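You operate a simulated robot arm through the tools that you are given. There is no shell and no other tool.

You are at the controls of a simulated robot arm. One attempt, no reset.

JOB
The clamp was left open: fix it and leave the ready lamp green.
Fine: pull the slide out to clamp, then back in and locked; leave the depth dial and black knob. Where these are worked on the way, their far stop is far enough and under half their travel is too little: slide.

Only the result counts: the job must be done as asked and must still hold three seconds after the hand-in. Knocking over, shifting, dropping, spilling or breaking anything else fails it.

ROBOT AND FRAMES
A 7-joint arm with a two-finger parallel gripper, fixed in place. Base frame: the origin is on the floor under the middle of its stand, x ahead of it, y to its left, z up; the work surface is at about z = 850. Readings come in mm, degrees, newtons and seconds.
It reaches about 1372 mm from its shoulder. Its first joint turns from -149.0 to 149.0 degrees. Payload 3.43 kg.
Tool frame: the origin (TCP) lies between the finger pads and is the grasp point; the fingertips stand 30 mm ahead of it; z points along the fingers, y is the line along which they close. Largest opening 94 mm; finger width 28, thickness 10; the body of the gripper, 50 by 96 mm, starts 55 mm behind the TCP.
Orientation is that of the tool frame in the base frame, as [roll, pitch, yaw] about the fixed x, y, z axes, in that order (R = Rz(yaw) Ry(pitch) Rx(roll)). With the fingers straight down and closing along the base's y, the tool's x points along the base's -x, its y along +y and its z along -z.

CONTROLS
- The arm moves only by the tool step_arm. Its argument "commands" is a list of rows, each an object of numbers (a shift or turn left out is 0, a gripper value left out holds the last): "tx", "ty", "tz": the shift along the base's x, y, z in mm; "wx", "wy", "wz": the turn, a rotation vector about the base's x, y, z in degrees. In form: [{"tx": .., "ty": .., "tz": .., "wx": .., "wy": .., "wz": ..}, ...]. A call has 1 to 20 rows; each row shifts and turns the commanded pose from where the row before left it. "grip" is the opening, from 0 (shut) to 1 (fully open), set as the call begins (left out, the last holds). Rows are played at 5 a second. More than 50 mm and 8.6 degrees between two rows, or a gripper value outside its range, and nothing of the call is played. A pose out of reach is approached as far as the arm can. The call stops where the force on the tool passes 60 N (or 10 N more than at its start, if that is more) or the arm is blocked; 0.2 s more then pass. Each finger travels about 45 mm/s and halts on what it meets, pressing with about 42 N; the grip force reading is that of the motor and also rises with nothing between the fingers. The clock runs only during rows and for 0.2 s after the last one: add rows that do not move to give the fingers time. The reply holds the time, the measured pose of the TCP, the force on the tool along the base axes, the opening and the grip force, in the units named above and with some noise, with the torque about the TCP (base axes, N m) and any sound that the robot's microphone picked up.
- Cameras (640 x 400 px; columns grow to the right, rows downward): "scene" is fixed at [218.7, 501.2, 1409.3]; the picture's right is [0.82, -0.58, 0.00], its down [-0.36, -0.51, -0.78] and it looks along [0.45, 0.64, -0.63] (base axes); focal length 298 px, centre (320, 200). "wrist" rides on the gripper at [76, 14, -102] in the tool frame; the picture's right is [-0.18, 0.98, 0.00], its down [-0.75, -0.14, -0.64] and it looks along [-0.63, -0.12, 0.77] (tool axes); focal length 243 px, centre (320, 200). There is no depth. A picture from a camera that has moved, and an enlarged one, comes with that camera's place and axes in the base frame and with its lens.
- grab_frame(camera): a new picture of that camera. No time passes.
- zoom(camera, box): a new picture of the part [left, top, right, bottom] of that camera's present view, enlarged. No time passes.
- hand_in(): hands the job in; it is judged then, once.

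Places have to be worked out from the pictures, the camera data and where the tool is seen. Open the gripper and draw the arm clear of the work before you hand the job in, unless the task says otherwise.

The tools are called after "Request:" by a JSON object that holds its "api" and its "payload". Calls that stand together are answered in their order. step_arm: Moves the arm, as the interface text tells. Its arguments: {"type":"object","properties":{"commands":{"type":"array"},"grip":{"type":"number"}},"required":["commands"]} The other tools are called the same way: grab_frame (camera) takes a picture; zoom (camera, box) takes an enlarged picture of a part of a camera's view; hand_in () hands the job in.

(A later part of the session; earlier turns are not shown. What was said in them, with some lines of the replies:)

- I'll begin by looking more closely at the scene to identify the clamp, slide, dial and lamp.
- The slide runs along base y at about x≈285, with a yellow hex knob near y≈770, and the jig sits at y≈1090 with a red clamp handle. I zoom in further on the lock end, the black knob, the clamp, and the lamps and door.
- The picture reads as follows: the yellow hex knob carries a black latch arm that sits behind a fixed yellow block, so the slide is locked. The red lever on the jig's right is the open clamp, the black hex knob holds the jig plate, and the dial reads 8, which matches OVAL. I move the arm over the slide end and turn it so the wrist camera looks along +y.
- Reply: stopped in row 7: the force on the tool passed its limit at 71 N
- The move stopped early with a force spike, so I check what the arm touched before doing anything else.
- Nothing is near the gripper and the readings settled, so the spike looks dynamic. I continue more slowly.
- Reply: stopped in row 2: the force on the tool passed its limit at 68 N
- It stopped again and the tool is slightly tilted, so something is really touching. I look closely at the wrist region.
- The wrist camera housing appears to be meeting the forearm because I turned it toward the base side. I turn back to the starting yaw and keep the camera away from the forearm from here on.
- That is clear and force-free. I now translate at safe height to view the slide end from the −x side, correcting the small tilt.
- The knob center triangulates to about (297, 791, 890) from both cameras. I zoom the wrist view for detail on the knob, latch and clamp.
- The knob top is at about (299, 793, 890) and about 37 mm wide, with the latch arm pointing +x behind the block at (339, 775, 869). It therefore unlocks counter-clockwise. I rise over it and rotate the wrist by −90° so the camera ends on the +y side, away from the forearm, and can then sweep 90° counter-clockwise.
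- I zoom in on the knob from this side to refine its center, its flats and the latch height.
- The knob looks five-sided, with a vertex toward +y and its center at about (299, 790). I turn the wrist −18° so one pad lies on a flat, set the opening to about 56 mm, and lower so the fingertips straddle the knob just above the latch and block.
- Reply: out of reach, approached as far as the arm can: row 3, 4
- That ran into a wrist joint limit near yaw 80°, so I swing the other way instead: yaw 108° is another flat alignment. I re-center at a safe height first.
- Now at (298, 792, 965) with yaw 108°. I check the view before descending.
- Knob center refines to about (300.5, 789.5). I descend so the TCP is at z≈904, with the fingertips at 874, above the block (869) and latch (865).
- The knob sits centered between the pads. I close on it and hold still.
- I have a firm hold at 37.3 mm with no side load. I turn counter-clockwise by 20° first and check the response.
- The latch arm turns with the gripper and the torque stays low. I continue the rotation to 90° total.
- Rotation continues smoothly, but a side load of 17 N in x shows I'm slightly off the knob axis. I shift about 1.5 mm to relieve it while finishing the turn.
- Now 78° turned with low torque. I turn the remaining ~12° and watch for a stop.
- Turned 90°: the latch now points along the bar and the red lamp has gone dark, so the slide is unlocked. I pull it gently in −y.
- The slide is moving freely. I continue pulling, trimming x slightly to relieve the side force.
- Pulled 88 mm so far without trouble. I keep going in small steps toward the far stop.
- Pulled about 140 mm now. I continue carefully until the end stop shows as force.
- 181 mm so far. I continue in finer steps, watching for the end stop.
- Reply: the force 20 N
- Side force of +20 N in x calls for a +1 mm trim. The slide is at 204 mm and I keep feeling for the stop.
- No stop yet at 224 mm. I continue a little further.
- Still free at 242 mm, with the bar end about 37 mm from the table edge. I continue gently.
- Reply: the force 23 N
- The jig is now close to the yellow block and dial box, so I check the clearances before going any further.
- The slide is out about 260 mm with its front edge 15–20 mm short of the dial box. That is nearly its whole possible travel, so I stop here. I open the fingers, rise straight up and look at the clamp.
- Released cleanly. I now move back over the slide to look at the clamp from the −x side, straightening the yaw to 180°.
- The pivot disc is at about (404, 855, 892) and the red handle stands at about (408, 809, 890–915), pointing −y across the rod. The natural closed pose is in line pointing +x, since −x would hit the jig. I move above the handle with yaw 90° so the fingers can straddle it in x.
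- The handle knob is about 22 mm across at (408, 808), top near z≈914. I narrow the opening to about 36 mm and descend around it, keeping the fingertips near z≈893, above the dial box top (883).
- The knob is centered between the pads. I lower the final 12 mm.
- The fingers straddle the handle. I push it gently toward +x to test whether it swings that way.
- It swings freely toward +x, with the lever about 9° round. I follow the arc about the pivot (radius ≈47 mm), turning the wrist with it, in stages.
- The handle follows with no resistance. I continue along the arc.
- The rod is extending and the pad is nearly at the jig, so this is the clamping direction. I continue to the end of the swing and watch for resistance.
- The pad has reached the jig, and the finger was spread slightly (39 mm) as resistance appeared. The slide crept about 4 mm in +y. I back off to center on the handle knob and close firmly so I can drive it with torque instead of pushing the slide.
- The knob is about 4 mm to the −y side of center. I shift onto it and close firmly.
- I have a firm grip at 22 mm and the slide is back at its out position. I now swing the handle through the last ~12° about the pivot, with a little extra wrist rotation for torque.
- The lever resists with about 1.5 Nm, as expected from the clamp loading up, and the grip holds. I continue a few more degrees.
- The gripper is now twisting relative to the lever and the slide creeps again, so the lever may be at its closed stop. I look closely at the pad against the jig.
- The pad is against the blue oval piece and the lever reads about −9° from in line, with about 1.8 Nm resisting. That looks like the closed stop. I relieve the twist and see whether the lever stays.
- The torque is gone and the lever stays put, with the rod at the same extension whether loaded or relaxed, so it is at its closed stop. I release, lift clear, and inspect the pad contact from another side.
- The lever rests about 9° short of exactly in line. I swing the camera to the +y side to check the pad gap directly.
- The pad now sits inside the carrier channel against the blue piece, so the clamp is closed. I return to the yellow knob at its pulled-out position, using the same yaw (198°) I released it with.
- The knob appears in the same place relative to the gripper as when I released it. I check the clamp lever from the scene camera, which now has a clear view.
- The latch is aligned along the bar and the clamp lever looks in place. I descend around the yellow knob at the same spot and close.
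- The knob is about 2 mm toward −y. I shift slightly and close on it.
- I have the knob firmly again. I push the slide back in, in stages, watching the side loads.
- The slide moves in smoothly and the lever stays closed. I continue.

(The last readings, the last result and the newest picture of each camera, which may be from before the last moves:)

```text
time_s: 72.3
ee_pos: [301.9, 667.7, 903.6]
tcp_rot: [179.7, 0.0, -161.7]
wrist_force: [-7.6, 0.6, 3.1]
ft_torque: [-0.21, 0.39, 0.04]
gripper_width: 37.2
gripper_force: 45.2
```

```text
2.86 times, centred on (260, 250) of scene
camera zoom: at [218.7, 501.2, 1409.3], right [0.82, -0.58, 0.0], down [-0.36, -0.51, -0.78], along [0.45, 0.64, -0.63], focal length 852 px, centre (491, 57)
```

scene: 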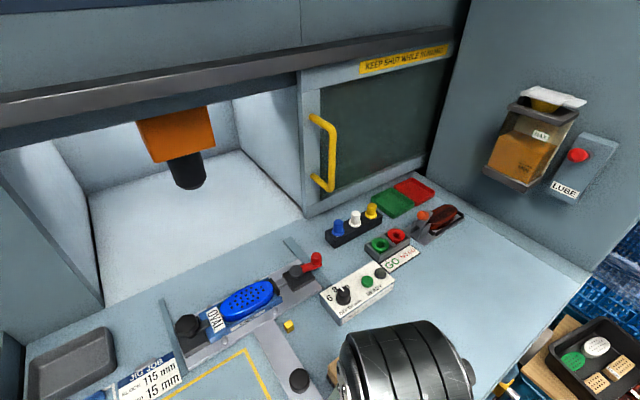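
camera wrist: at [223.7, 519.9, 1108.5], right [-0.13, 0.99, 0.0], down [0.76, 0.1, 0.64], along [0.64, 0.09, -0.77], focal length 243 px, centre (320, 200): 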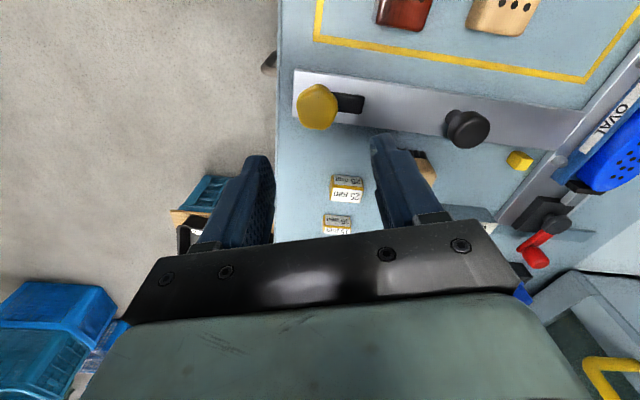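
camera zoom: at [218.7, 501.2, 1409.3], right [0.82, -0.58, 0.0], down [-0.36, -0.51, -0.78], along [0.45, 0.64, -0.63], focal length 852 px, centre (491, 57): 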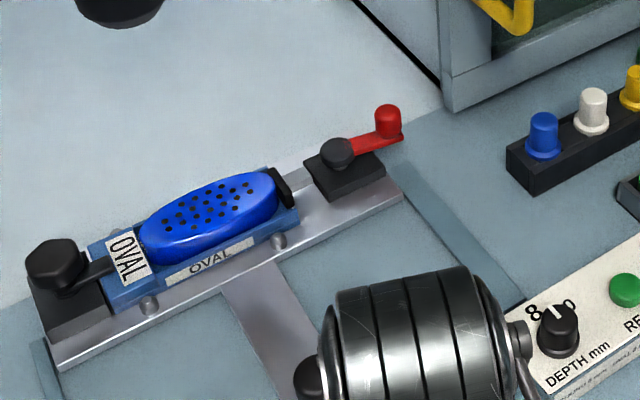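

All clear and the lever has plenty of room to the door frame. I continue toward the in stop.

Request:
{"api": "step_arm", "payload": {"commands": [{"ty": 4, "tx": -0.5}, {"ty": 8}, {"ty": 9}, {"ty": 9}, {"ty": 9}, {"ty": 9}, {"ty": 9}, {"ty": 9}, {"ty": 9}, {"ty": 9}, {"ty": 8}, {"ty": 4}, {}]}}

Request:
{"api": "grab_frame", "payload": {"camera": "scene"}}

Request:
{"api": "grab_frame", "payload": {"camera": "wrist"}}

```text
time_s: 75.1
ee_pos: [301.5, 763.6, 903.9]
tcp_rot: [179.9, 0.2, -161.7]
wrist_force: [1.2, 1.0, -1.4]
ft_torque: [-0.25, 0.45, 0.0]
gripper_width: 37.2
gripper_force: 45.2
```

```text
taken
```

scene: 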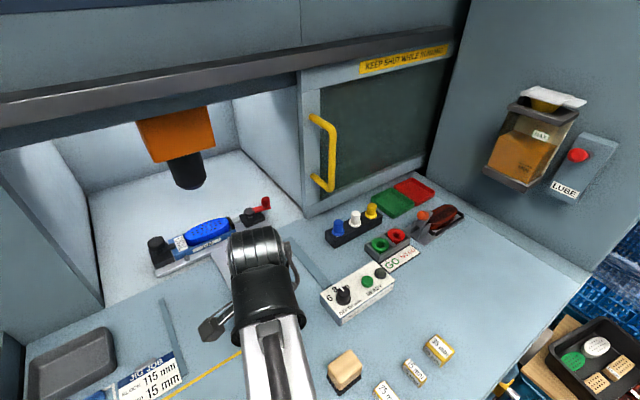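

```text
taken
camera wrist: at [224.7, 753.8, 1007.2], right [-0.13, 0.99, 0.0], down [0.76, 0.1, 0.64], along [0.64, 0.09, -0.77], focal length 243 px, centre (320, 200)
```

wrist: 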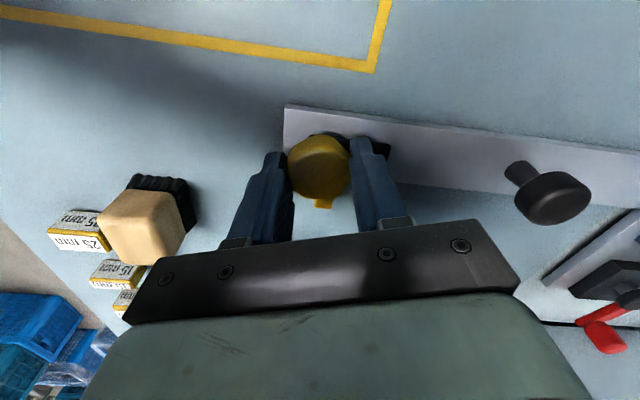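

About 25 mm remain. I push gently until the in stop is felt near y≈789.

Request:
{"api": "step_arm", "payload": {"commands": [{"ty": 4}, {"ty": 6}, {"ty": 6}, {"ty": 5}, {"ty": 3}, {}]}}

```text
time_s: 76.5
ee_pos: [301.9, 789.4, 904.4]
tcp_rot: [179.7, 0.1, -161.7]
wrist_force: [6.6, 6.3, 6.8]
ft_torque: [-0.11, -0.01, -0.01]
gripper_width: 37.6
gripper_force: 45.5
```

At 789.4 with only small forces. I push 2 mm more to confirm the in stop.

Request:
{"api": "step_arm", "payload": {"commands": [{"ty": 1}, {"ty": 1}, {}]}}

Request:
{"api": "zoom", "payload": {"camera": "wrist", "box": [220, 90, 420, 230]}}

```text
time_s: 77.3
ee_pos: [302.1, 789.9, 904.5]
tcp_rot: [179.7, 0.1, -161.8]
wrist_force: [6.2, 0.8, 4.1]
ft_torque: [0.33, -0.69, 0.01]
gripper_width: 37.4
gripper_force: 45.0
```

```text
2.86 times, centred on (320, 160) of wrist
camera zoom: at [224.6, 779.7, 1007.1], right [-0.13, 0.99, 0.0], down [0.76, 0.1, 0.64], along [0.64, 0.09, -0.77], focal length 693 px, centre (320, 314)
```

zoom: 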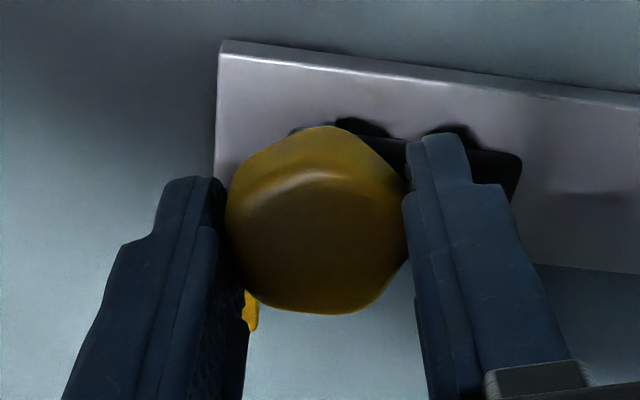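

It looks essentially at the original position. I press in a little more to be sure it is against the stop.

Request:
{"api": "step_arm", "payload": {"commands": [{"ty": 1}, {"ty": 1}, {"ty": 1}, {}]}}

```text
time_s: 78.3
ee_pos: [302.6, 789.5, 904.6]
tcp_rot: [-180.0, 0.0, -161.8]
wrist_force: [5.2, -27.4, -3.5]
ft_torque: [-0.56, -0.38, 0.04]
gripper_width: 37.3
gripper_force: 45.1
```

The stop is confirmed at 789.5, with −27 N in y. I ease the push to a light preload and start turning the knob clockwise to lock, following the knob axis.

Request:
{"api": "step_arm", "payload": {"commands": [{"ty": -1.5}, {"tx": -0.2, "wz": -4}, {"tx": -0.2, "wz": -6}, {"tx": -0.2, "wz": -6}, {"tx": -0.2, "wz": -6}, {"tx": -0.2, "ty": -0.2, "wz": -6}, {}]}}

Request:
{"api": "zoom", "payload": {"camera": "wrist", "box": [220, 90, 420, 230]}}

```text
time_s: 79.9
ee_pos: [302.1, 790.2, 903.7]
tcp_rot: [-180.0, 0.3, 170.0]
wrist_force: [16.3, -31.2, -10.1]
ft_torque: [-0.3, 0.46, 0.06]
gripper_width: 37.4
gripper_force: 44.3
```

```text
2.86 times, centred on (320, 160) of wrist
camera zoom: at [228.4, 817.5, 1007.0], right [0.35, 0.94, 0.0], down [0.72, -0.27, 0.64], along [0.6, -0.23, -0.76], focal length 693 px, centre (320, 314)
```

zoom: 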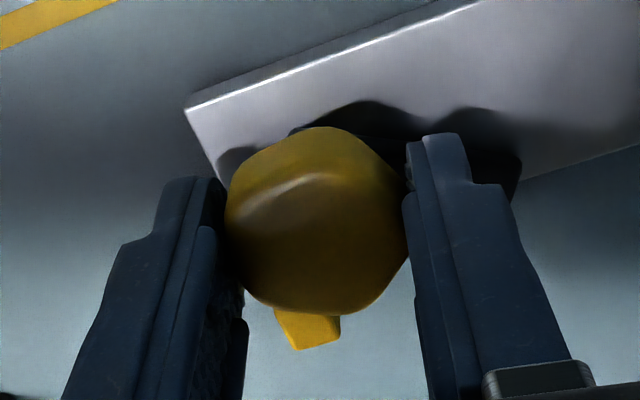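

It turns well, but side load built to −31 N in y and 16 N in x. I ease the position and continue turning.

Request:
{"api": "step_arm", "payload": {"commands": [{"tx": 0.7, "ty": -1.2}, {"ty": -0.3, "wz": -5}, {"ty": -0.2, "wz": -6}, {"ty": -0.2, "wz": -6}, {"ty": -0.2, "wz": -6}, {}]}}

Request:
{"api": "zoom", "payload": {"camera": "wrist", "box": [220, 90, 420, 230]}}

```text
time_s: 81.3
ee_pos: [301.6, 789.2, 903.5]
tcp_rot: [179.8, 0.1, 147.2]
wrist_force: [9.7, -16.3, -6.1]
ft_torque: [-0.81, -0.52, 0.02]
gripper_width: 37.7
gripper_force: 44.6
```

```text
2.86 times, centred on (320, 160) of wrist
camera zoom: at [244.4, 842.6, 1007.2], right [0.69, 0.73, 0.0], down [0.55, -0.53, 0.64], along [0.47, -0.44, -0.77], focal length 693 px, centre (320, 314)
```

zoom: 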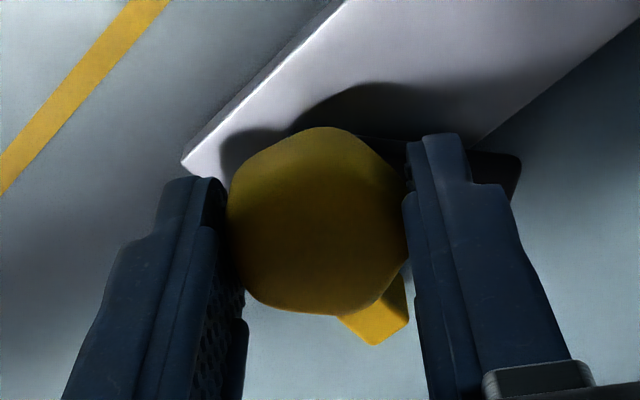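

Halfway turned and tracking well. I keep turning clockwise toward the locked position.

Request:
{"api": "step_arm", "payload": {"commands": [{"tx": 0.2, "ty": -0.5, "wz": -4}, {"ty": -0.3, "wz": -6}, {"ty": -0.2, "wz": -6}, {"ty": -0.2, "wz": -6}, {}]}}

Request:
{"api": "zoom", "payload": {"camera": "wrist", "box": [220, 90, 420, 230]}}

Request:
{"api": "zoom", "payload": {"camera": "scene", "box": [220, 190, 420, 330]}}

```text
time_s: 82.5
ee_pos: [302.4, 788.2, 904.4]
tcp_rot: [179.8, 0.0, 125.2]
wrist_force: [0.9, -6.0, -1.5]
ft_torque: [-0.41, -0.21, 0.0]
gripper_width: 37.4
gripper_force: 45.1
```

```text
2.86 times, centred on (320, 160) of wrist
camera zoom: at [268.1, 859.2, 1007.4], right [0.91, 0.42, 0.0], down [0.32, -0.7, 0.64], along [0.27, -0.58, -0.77], focal length 693 px, centre (320, 314)
```

zoom: 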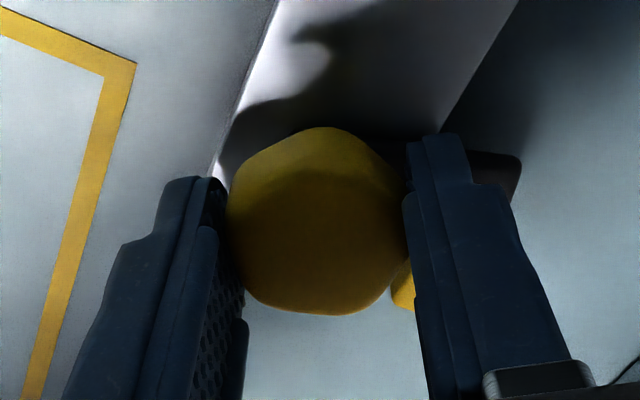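

```text
2.86 times, centred on (320, 260) of scene
camera zoom: at [218.7, 501.2, 1409.3], right [0.82, -0.58, 0.0], down [-0.36, -0.51, -0.78], along [0.45, 0.64, -0.63], focal length 852 px, centre (320, 29)
```

zoom: 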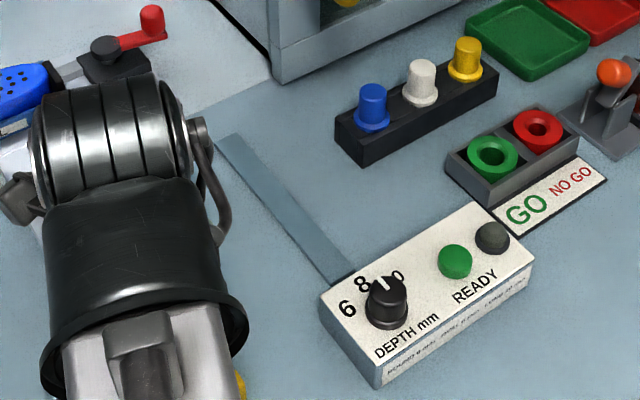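

73° turned and the force is low. I turn the last ~18° and look at the lamp.

Request:
{"api": "step_arm", "payload": {"commands": [{"tx": -0.3, "wz": -4}, {"tx": -0.3, "wz": -5}, {"tx": -0.2, "wz": -5}, {"wz": -4}, {}]}}

Request:
{"api": "zoom", "payload": {"camera": "wrist", "box": [220, 90, 420, 230]}}

Request:
{"api": "zoom", "payload": {"camera": "scene", "box": [220, 190, 420, 330]}}

```text
time_s: 83.7
ee_pos: [300.3, 788.6, 905.4]
tcp_rot: [179.8, 0.1, 107.4]
wrist_force: [-0.4, -2.5, 0.6]
ft_torque: [0.1, 0.04, 0.73]
gripper_width: 37.4
gripper_force: 45.2
```

```text
2.86 times, centred on (320, 160) of wrist
camera zoom: at [290.7, 865.9, 1007.3], right [0.99, 0.12, 0.0], down [0.09, -0.76, 0.64], along [0.08, -0.64, -0.77], focal length 693 px, centre (320, 314)
```

zoom: 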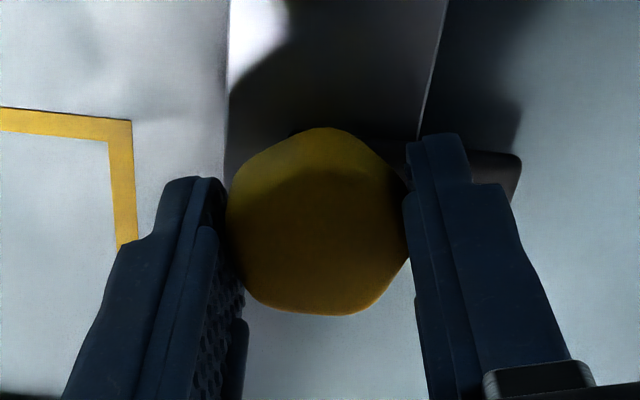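

```text
2.86 times, centred on (320, 260) of scene
camera zoom: at [218.7, 501.2, 1409.3], right [0.82, -0.58, 0.0], down [-0.36, -0.51, -0.78], along [0.45, 0.64, -0.63], focal length 852 px, centre (320, 29)
```

zoom: 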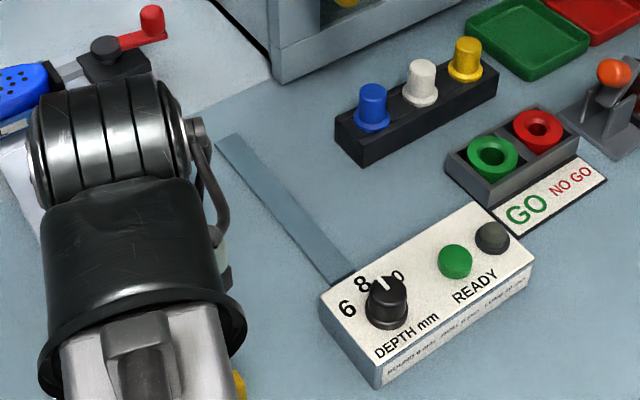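

Torque of 0.73 Nm shows the knob at its locked stop. I zoom on the lamps to see which is lit.

Request:
{"api": "zoom", "payload": {"camera": "scene", "box": [340, 250, 400, 290]}}

Request:
{"api": "grab_frame", "payload": {"camera": "wrist"}}

```text
10.00 times, centred on (370, 270) of scene
camera zoom: at [218.7, 501.2, 1409.3], right [0.82, -0.58, 0.0], down [-0.36, -0.51, -0.78], along [0.45, 0.64, -0.63], focal length 2980 px, centre (-180, -500)
```

zoom: 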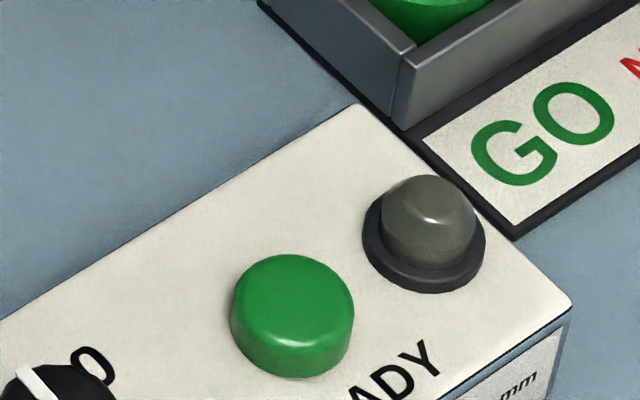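

```text
taken
camera wrist: at [290.7, 865.9, 1007.3], right [0.99, 0.12, 0.0], down [0.09, -0.76, 0.64], along [0.08, -0.64, -0.77], focal length 243 px, centre (320, 200)
```

wrist: 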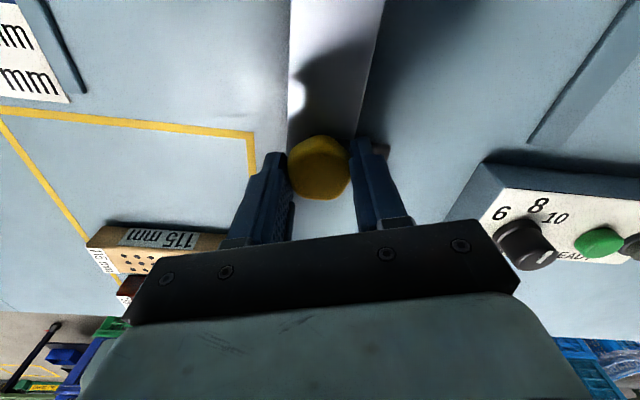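

The green part is a push button, and the lamp is the grey dome beside it, now off. At the start it showed red, so the readiness check is presumably triggered by pressing the button. The knob is back at its original angle (107.4°) against its stop and the slide is in, so I relax the twist, release and lift.

Request:
{"api": "step_arm", "payload": {"commands": [{"wz": 1}, {}, {}]}}

Request:
{"api": "step_arm", "payload": {"commands": [{}, {}, {}, {"tz": 5}, {"tz": 15}, {"tz": 20}, {"tz": 25}, {"tz": 25}, {}], "grip": 0.6}}

Request:
{"api": "zoom", "payload": {"camera": "wrist", "box": [240, 60, 420, 180]}}

Request:
{"api": "grab_frame", "payload": {"camera": "scene"}}

```text
time_s: 84.5
ee_pos: [299.9, 789.2, 903.9]
tcp_rot: [179.9, -0.1, 108.3]
wrist_force: [-2.5, 2.6, 8.0]
ft_torque: [-0.36, -0.05, 0.0]
gripper_width: 37.8
gripper_force: 45.3
```

```text
time_s: 86.5
ee_pos: [300.3, 788.4, 992.8]
tcp_rot: [179.8, 0.1, 108.2]
wrist_force: [0.2, -0.5, 0.0]
ft_torque: [0.0, -0.04, 0.02]
gripper_width: 56.2
gripper_force: 0.0
```

```text
3.33 times, centred on (330, 120) of wrist
camera zoom: at [289.4, 865.5, 1097.0], right [0.99, 0.13, 0.0], down [0.1, -0.76, 0.64], along [0.09, -0.64, -0.77], focal length 809 px, centre (287, 467)
```

zoom: 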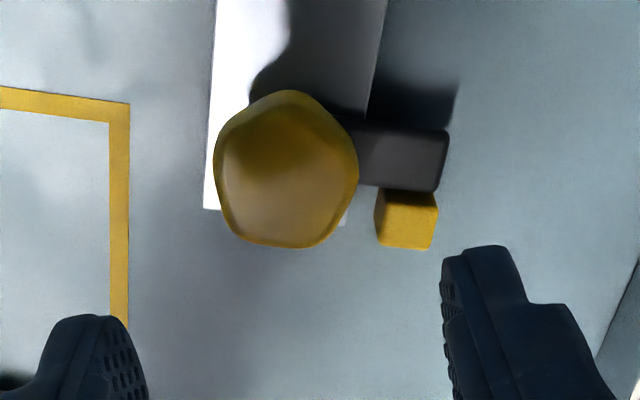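

```text
taken
```

scene: 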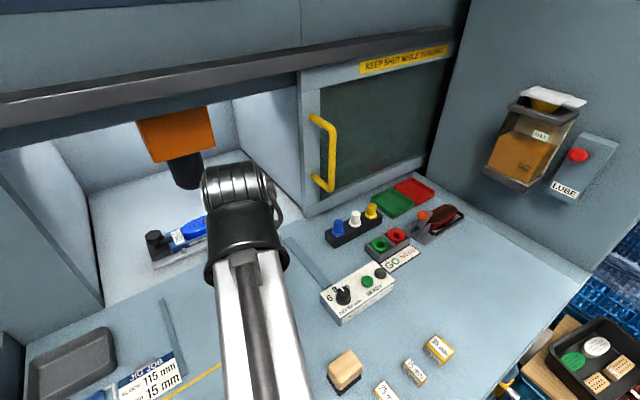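

The latch is back behind the block. I close the fingers and move above the READY button, estimated at (511, 749, ~895), to refine it with the wrist camera.

Request:
{"api": "step_arm", "payload": {"commands": [{"tx": 10, "ty": -2, "tz": 4, "wz": -1}, {"tx": 20, "ty": -4, "tz": 4, "wz": -2}, {"tx": 22, "ty": -4, "wz": -2}, {"tx": 22, "ty": -4, "wz": -2}, {"tx": 22, "ty": -4, "wz": -2}, {"tx": 22, "ty": -4, "wz": -2}, {"tx": 22, "ty": -4, "wz": -2}, {"tx": 22, "ty": -4, "wz": -2}, {"tx": 22, "ty": -4, "wz": -2}, {"tx": 18, "ty": -3, "wz": -1}, {"tx": 9, "ty": -2}, {}], "grip": 0}}

Request:
{"api": "grab_frame", "payload": {"camera": "wrist"}}

Request:
{"api": "zoom", "payload": {"camera": "wrist", "box": [240, 60, 420, 180]}}

Request:
{"api": "zoom", "payload": {"camera": "scene", "box": [120, 180, 320, 340]}}

```text
time_s: 89.1
ee_pos: [511.9, 749.2, 1002.1]
tcp_rot: [179.8, 0.1, 90.3]
wrist_force: [0.6, 0.6, -0.5]
ft_torque: [-0.03, 0.02, 0.02]
gripper_width: 0.0
gripper_force: 33.1
```

```text
taken
camera wrist: at [524.7, 826.2, 1105.0], right [0.98, -0.18, 0.0], down [-0.14, -0.75, 0.64], along [-0.11, -0.63, -0.77], focal length 243 px, centre (320, 200)
```

wrist: 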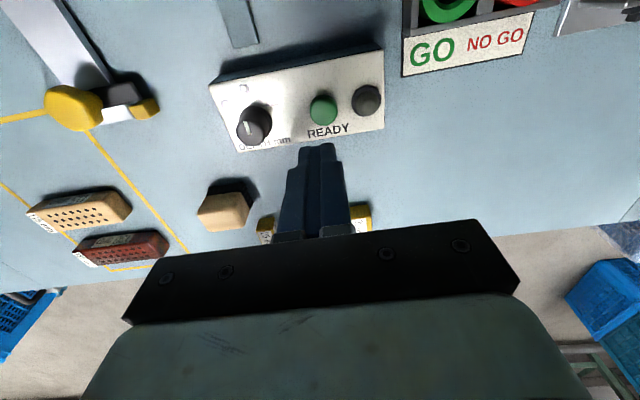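

```text
3.33 times, centred on (330, 120) of wrist
camera zoom: at [524.7, 826.2, 1105.0], right [0.98, -0.18, 0.0], down [-0.14, -0.75, 0.64], along [-0.11, -0.63, -0.77], focal length 809 px, centre (287, 467)
```

zoom: 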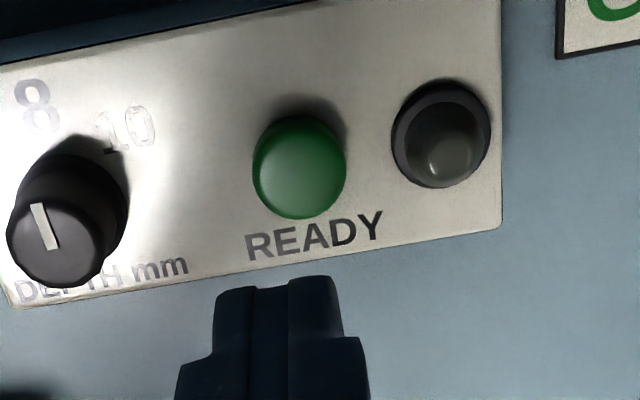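

```text
2.50 times, centred on (220, 260) of scene
camera zoom: at [218.7, 501.2, 1409.3], right [0.82, -0.58, 0.0], down [-0.36, -0.51, -0.78], along [0.45, 0.64, -0.63], focal length 745 px, centre (570, 50)
```

zoom: 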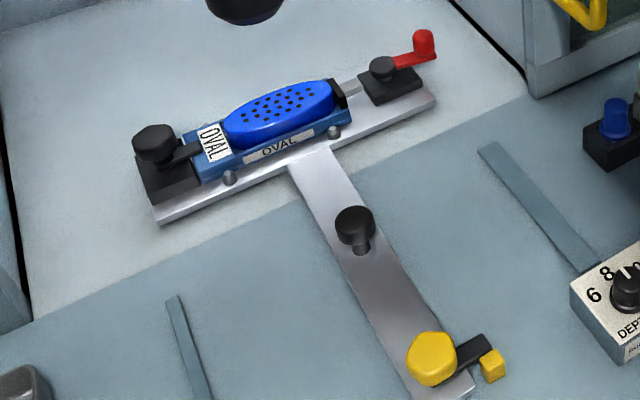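

The latch, slide and clamp all look right. The button center refines to (514.5, 750.5), so I descend above it, well away from the dial at x≈452.

Request:
{"api": "step_arm", "payload": {"commands": [{"tx": 2.6, "ty": 1.3, "tz": -10}, {"tz": -18}, {"tz": -18}, {"tz": -14}, {}]}}

Request:
{"api": "zoom", "payload": {"camera": "wrist", "box": [220, 80, 420, 220]}}

```text
time_s: 90.3
ee_pos: [514.1, 750.6, 942.9]
tcp_rot: [179.8, -0.1, 90.3]
wrist_force: [0.0, -0.6, 0.4]
ft_torque: [-0.01, 0.0, 0.01]
gripper_width: 0.1
gripper_force: 33.2
```

```text
2.86 times, centred on (320, 150) of wrist
camera zoom: at [527.2, 827.1, 1044.8], right [0.98, -0.18, 0.0], down [-0.14, -0.75, 0.64], along [-0.11, -0.63, -0.77], focal length 693 px, centre (320, 343)
```

zoom: 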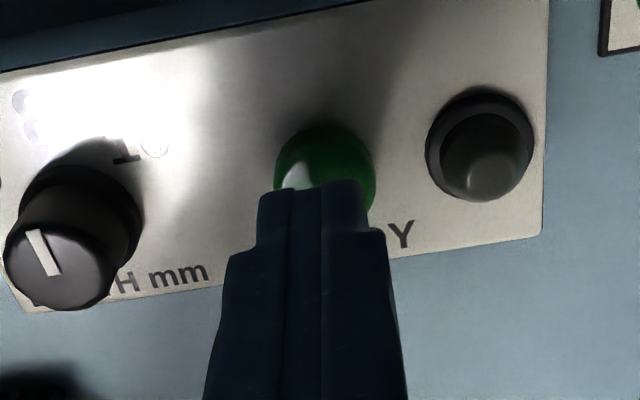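

The fingertips are over the button. I lower in small steps to press it.

Request:
{"api": "step_arm", "payload": {"commands": [{"tx": 1, "tz": -5}, {"tz": -5}, {"tz": -4}, {}]}}

Request:
{"api": "zoom", "payload": {"camera": "wrist", "box": [220, 80, 420, 220]}}

```text
time_s: 91.3
ee_pos: [515.0, 750.6, 927.1]
tcp_rot: [179.8, 0.1, 90.3]
wrist_force: [-1.0, 0.0, -0.1]
ft_torque: [0.0, 0.0, 0.01]
gripper_width: 0.1
gripper_force: 33.0
```

```text
2.86 times, centred on (320, 150) of wrist
camera zoom: at [528.3, 827.4, 1030.7], right [0.98, -0.18, 0.0], down [-0.14, -0.75, 0.64], along [-0.11, -0.63, -0.77], focal length 693 px, centre (320, 343)
```

zoom: 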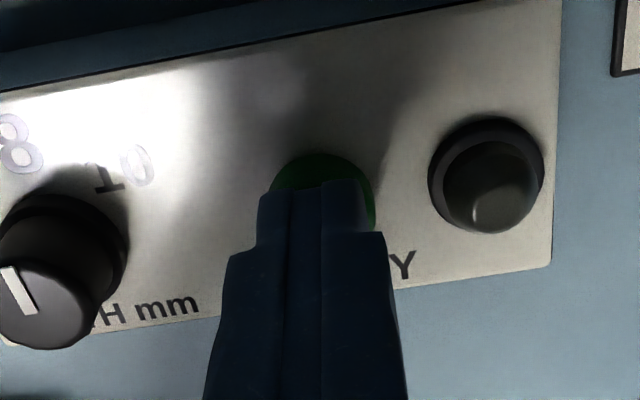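

No contact force yet at TCP z≈927. I go down in 1.5 mm steps.

Request:
{"api": "step_arm", "payload": {"commands": [{"tz": -1.5}, {"tz": -1.5}, {"tz": -1.5}, {}]}}

Request:
{"api": "zoom", "payload": {"camera": "wrist", "box": [220, 80, 420, 220]}}

```text
time_s: 92.3
ee_pos: [515.1, 751.5, 923.1]
tcp_rot: [179.8, 0.0, 90.4]
wrist_force: [-0.2, -0.3, 1.3]
ft_torque: [0.01, 0.0, -0.01]
gripper_width: 0.0
gripper_force: 32.8
```

```text
2.86 times, centred on (320, 150) of wrist
camera zoom: at [528.4, 827.3, 1026.5], right [0.98, -0.18, 0.0], down [-0.14, -0.75, 0.64], along [-0.11, -0.63, -0.77], focal length 693 px, centre (320, 343)
```

zoom: 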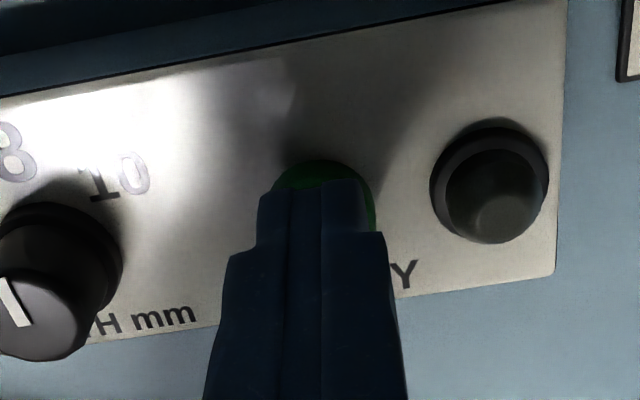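

The force is just starting (1.3 N in z), so contact may be near. I continue pressing in small steps.

Request:
{"api": "step_arm", "payload": {"commands": [{"tz": -1.5}, {"tz": -1.5}, {}]}}

Request:
{"api": "zoom", "payload": {"camera": "wrist", "box": [220, 80, 420, 220]}}

```text
time_s: 93.1
ee_pos: [515.3, 750.7, 921.2]
tcp_rot: [179.8, 0.1, 90.3]
wrist_force: [-0.2, 1.7, 2.4]
ft_torque: [0.02, -0.01, 0.01]
gripper_width: 0.0
gripper_force: 32.9
heard: click
```

```text
2.86 times, centred on (320, 150) of wrist
camera zoom: at [528.4, 827.2, 1023.7], right [0.98, -0.18, 0.0], down [-0.14, -0.75, 0.64], along [-0.11, -0.63, -0.77], focal length 693 px, centre (320, 343)
```

zoom: 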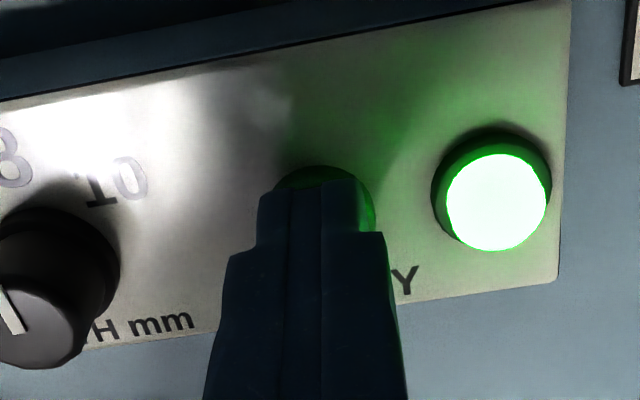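

A click was heard and the lamp is lit green. I lift straight up, open the gripper and draw the arm clear.

Request:
{"api": "step_arm", "payload": {"commands": [{"tz": 3}, {"tz": 8}, {"tz": 15}, {"tz": 20}, {"tz": 25}, {"tz": 25}, {"tz": 25}, {"tz": 25}, {"tz": 25}, {}]}}

Request:
{"api": "step_arm", "payload": {"commands": [{"tx": 5, "ty": -5, "tz": 8}, {"tx": 10, "ty": -12, "tz": 10}, {"tx": 12, "ty": -15, "tz": 10}, {"tx": 12, "ty": -15, "tz": 10}, {"tx": 12, "ty": -15, "tz": 10}, {"tx": 12, "ty": -15, "tz": 5}, {"tx": 6, "ty": -8}, {}, {}], "grip": 1}}

Request:
{"api": "grab_frame", "payload": {"camera": "scene"}}

Request:
{"api": "zoom", "payload": {"camera": "scene", "box": [120, 180, 400, 340]}}

```text
time_s: 95.3
ee_pos: [515.4, 751.0, 1092.8]
tcp_rot: [179.8, 0.1, 90.3]
wrist_force: [0.1, -0.4, -0.1]
ft_torque: [0.02, 0.01, 0.02]
gripper_width: 0.0
gripper_force: 32.9
```

```text
time_s: 97.3
ee_pos: [586.3, 665.0, 1145.4]
tcp_rot: [179.7, 0.1, 90.4]
wrist_force: [-0.6, 0.1, -0.2]
ft_torque: [-0.02, -0.03, 0.04]
gripper_width: 94.4
gripper_force: 0.1
```

```text
taken
```

scene: 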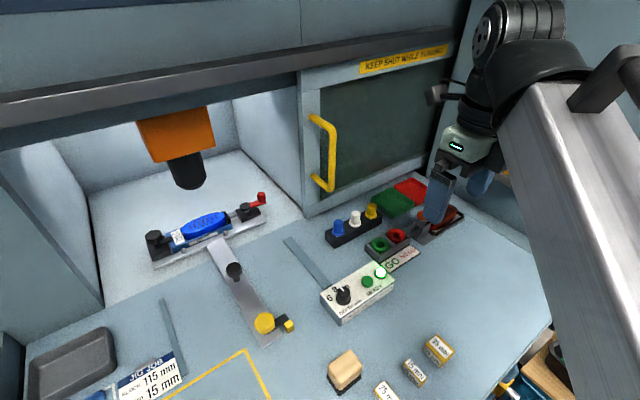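

```text
2.29 times, centred on (260, 260) of scene
camera zoom: at [218.7, 501.2, 1409.3], right [0.82, -0.58, 0.0], down [-0.36, -0.51, -0.78], along [0.45, 0.64, -0.63], focal length 681 px, centre (457, 63)
```

zoom: 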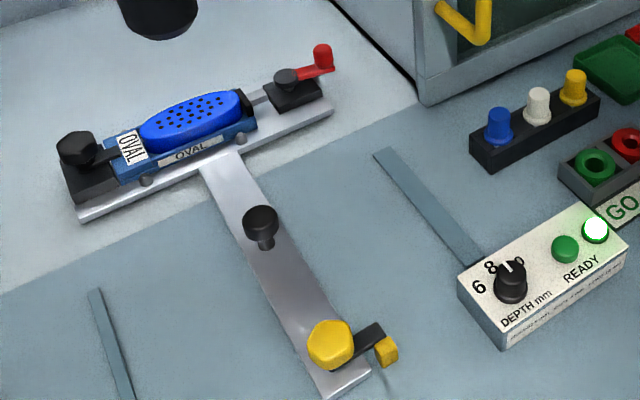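

The lamp is green, the slide is in and latched, the clamp is closed, and the dial and black knob are untouched. I wait a few seconds with still rows to confirm it holds.

Request:
{"api": "step_arm", "payload": {"commands": [{}, {}, {}, {}, {}, {}, {}, {}, {}, {}, {}, {}, {}, {}, {}, {}]}}

Request:
{"api": "zoom", "payload": {"camera": "scene", "box": [120, 180, 400, 340]}}

```text
time_s: 100.7
ee_pos: [585.1, 666.6, 1144.8]
tcp_rot: [179.7, 0.1, 90.3]
wrist_force: [0.1, -0.4, -1.1]
ft_torque: [0.0, 0.02, 0.0]
gripper_width: 93.8
gripper_force: 0.0
```

```text
2.29 times, centred on (260, 260) of scene
camera zoom: at [218.7, 501.2, 1409.3], right [0.82, -0.58, 0.0], down [-0.36, -0.51, -0.78], along [0.45, 0.64, -0.63], focal length 681 px, centre (457, 63)
```

zoom: 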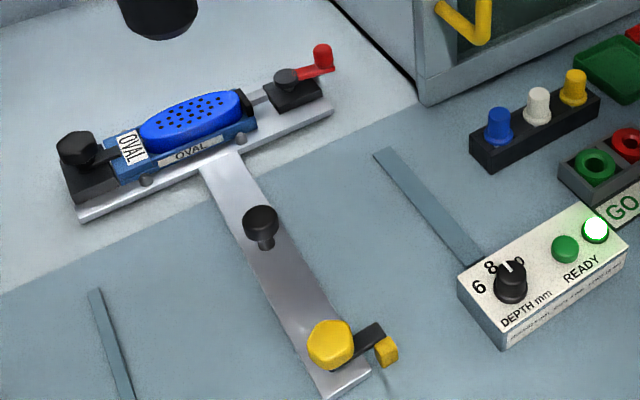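

The state held for over three seconds: green lamp, slide in and locked, clamp closed, gripper open and clear. I hand the job in.

Request:
{"api": "hand_in", "payload": {}}

```text
The job is handed in.
```

The clamp is closed, the slide is back in and locked, and the ready lamp is green. It held for more than three seconds before I handed the job in.

- **Slide:** I turned the yellow latch knob to unlock it and pulled the slide out about 260 mm, without going to its far stop. After clamping I pushed it back to its in stop and turned the latch back to its original angle.
- **Clamp:** I swung the red handle round to its stop, so the pad now presses against the blue oval piece. The handle rests about 10° short of straight in line.
- **Ready lamp:** It went dark when I unlocked the slide. I pressed the green button beside it, heard a click, and it lit green.
- **Left alone:** The depth dial still points at 8. I did not touch either black knob, on the jig or on the slide.

The first arm move stopped twice when force on the tool passed its limit. From the pictures, the camera on the gripper seems to have touched the robot's own forearm. I turned it back and kept it clear after that. I saw nothing else knocked or shifted.
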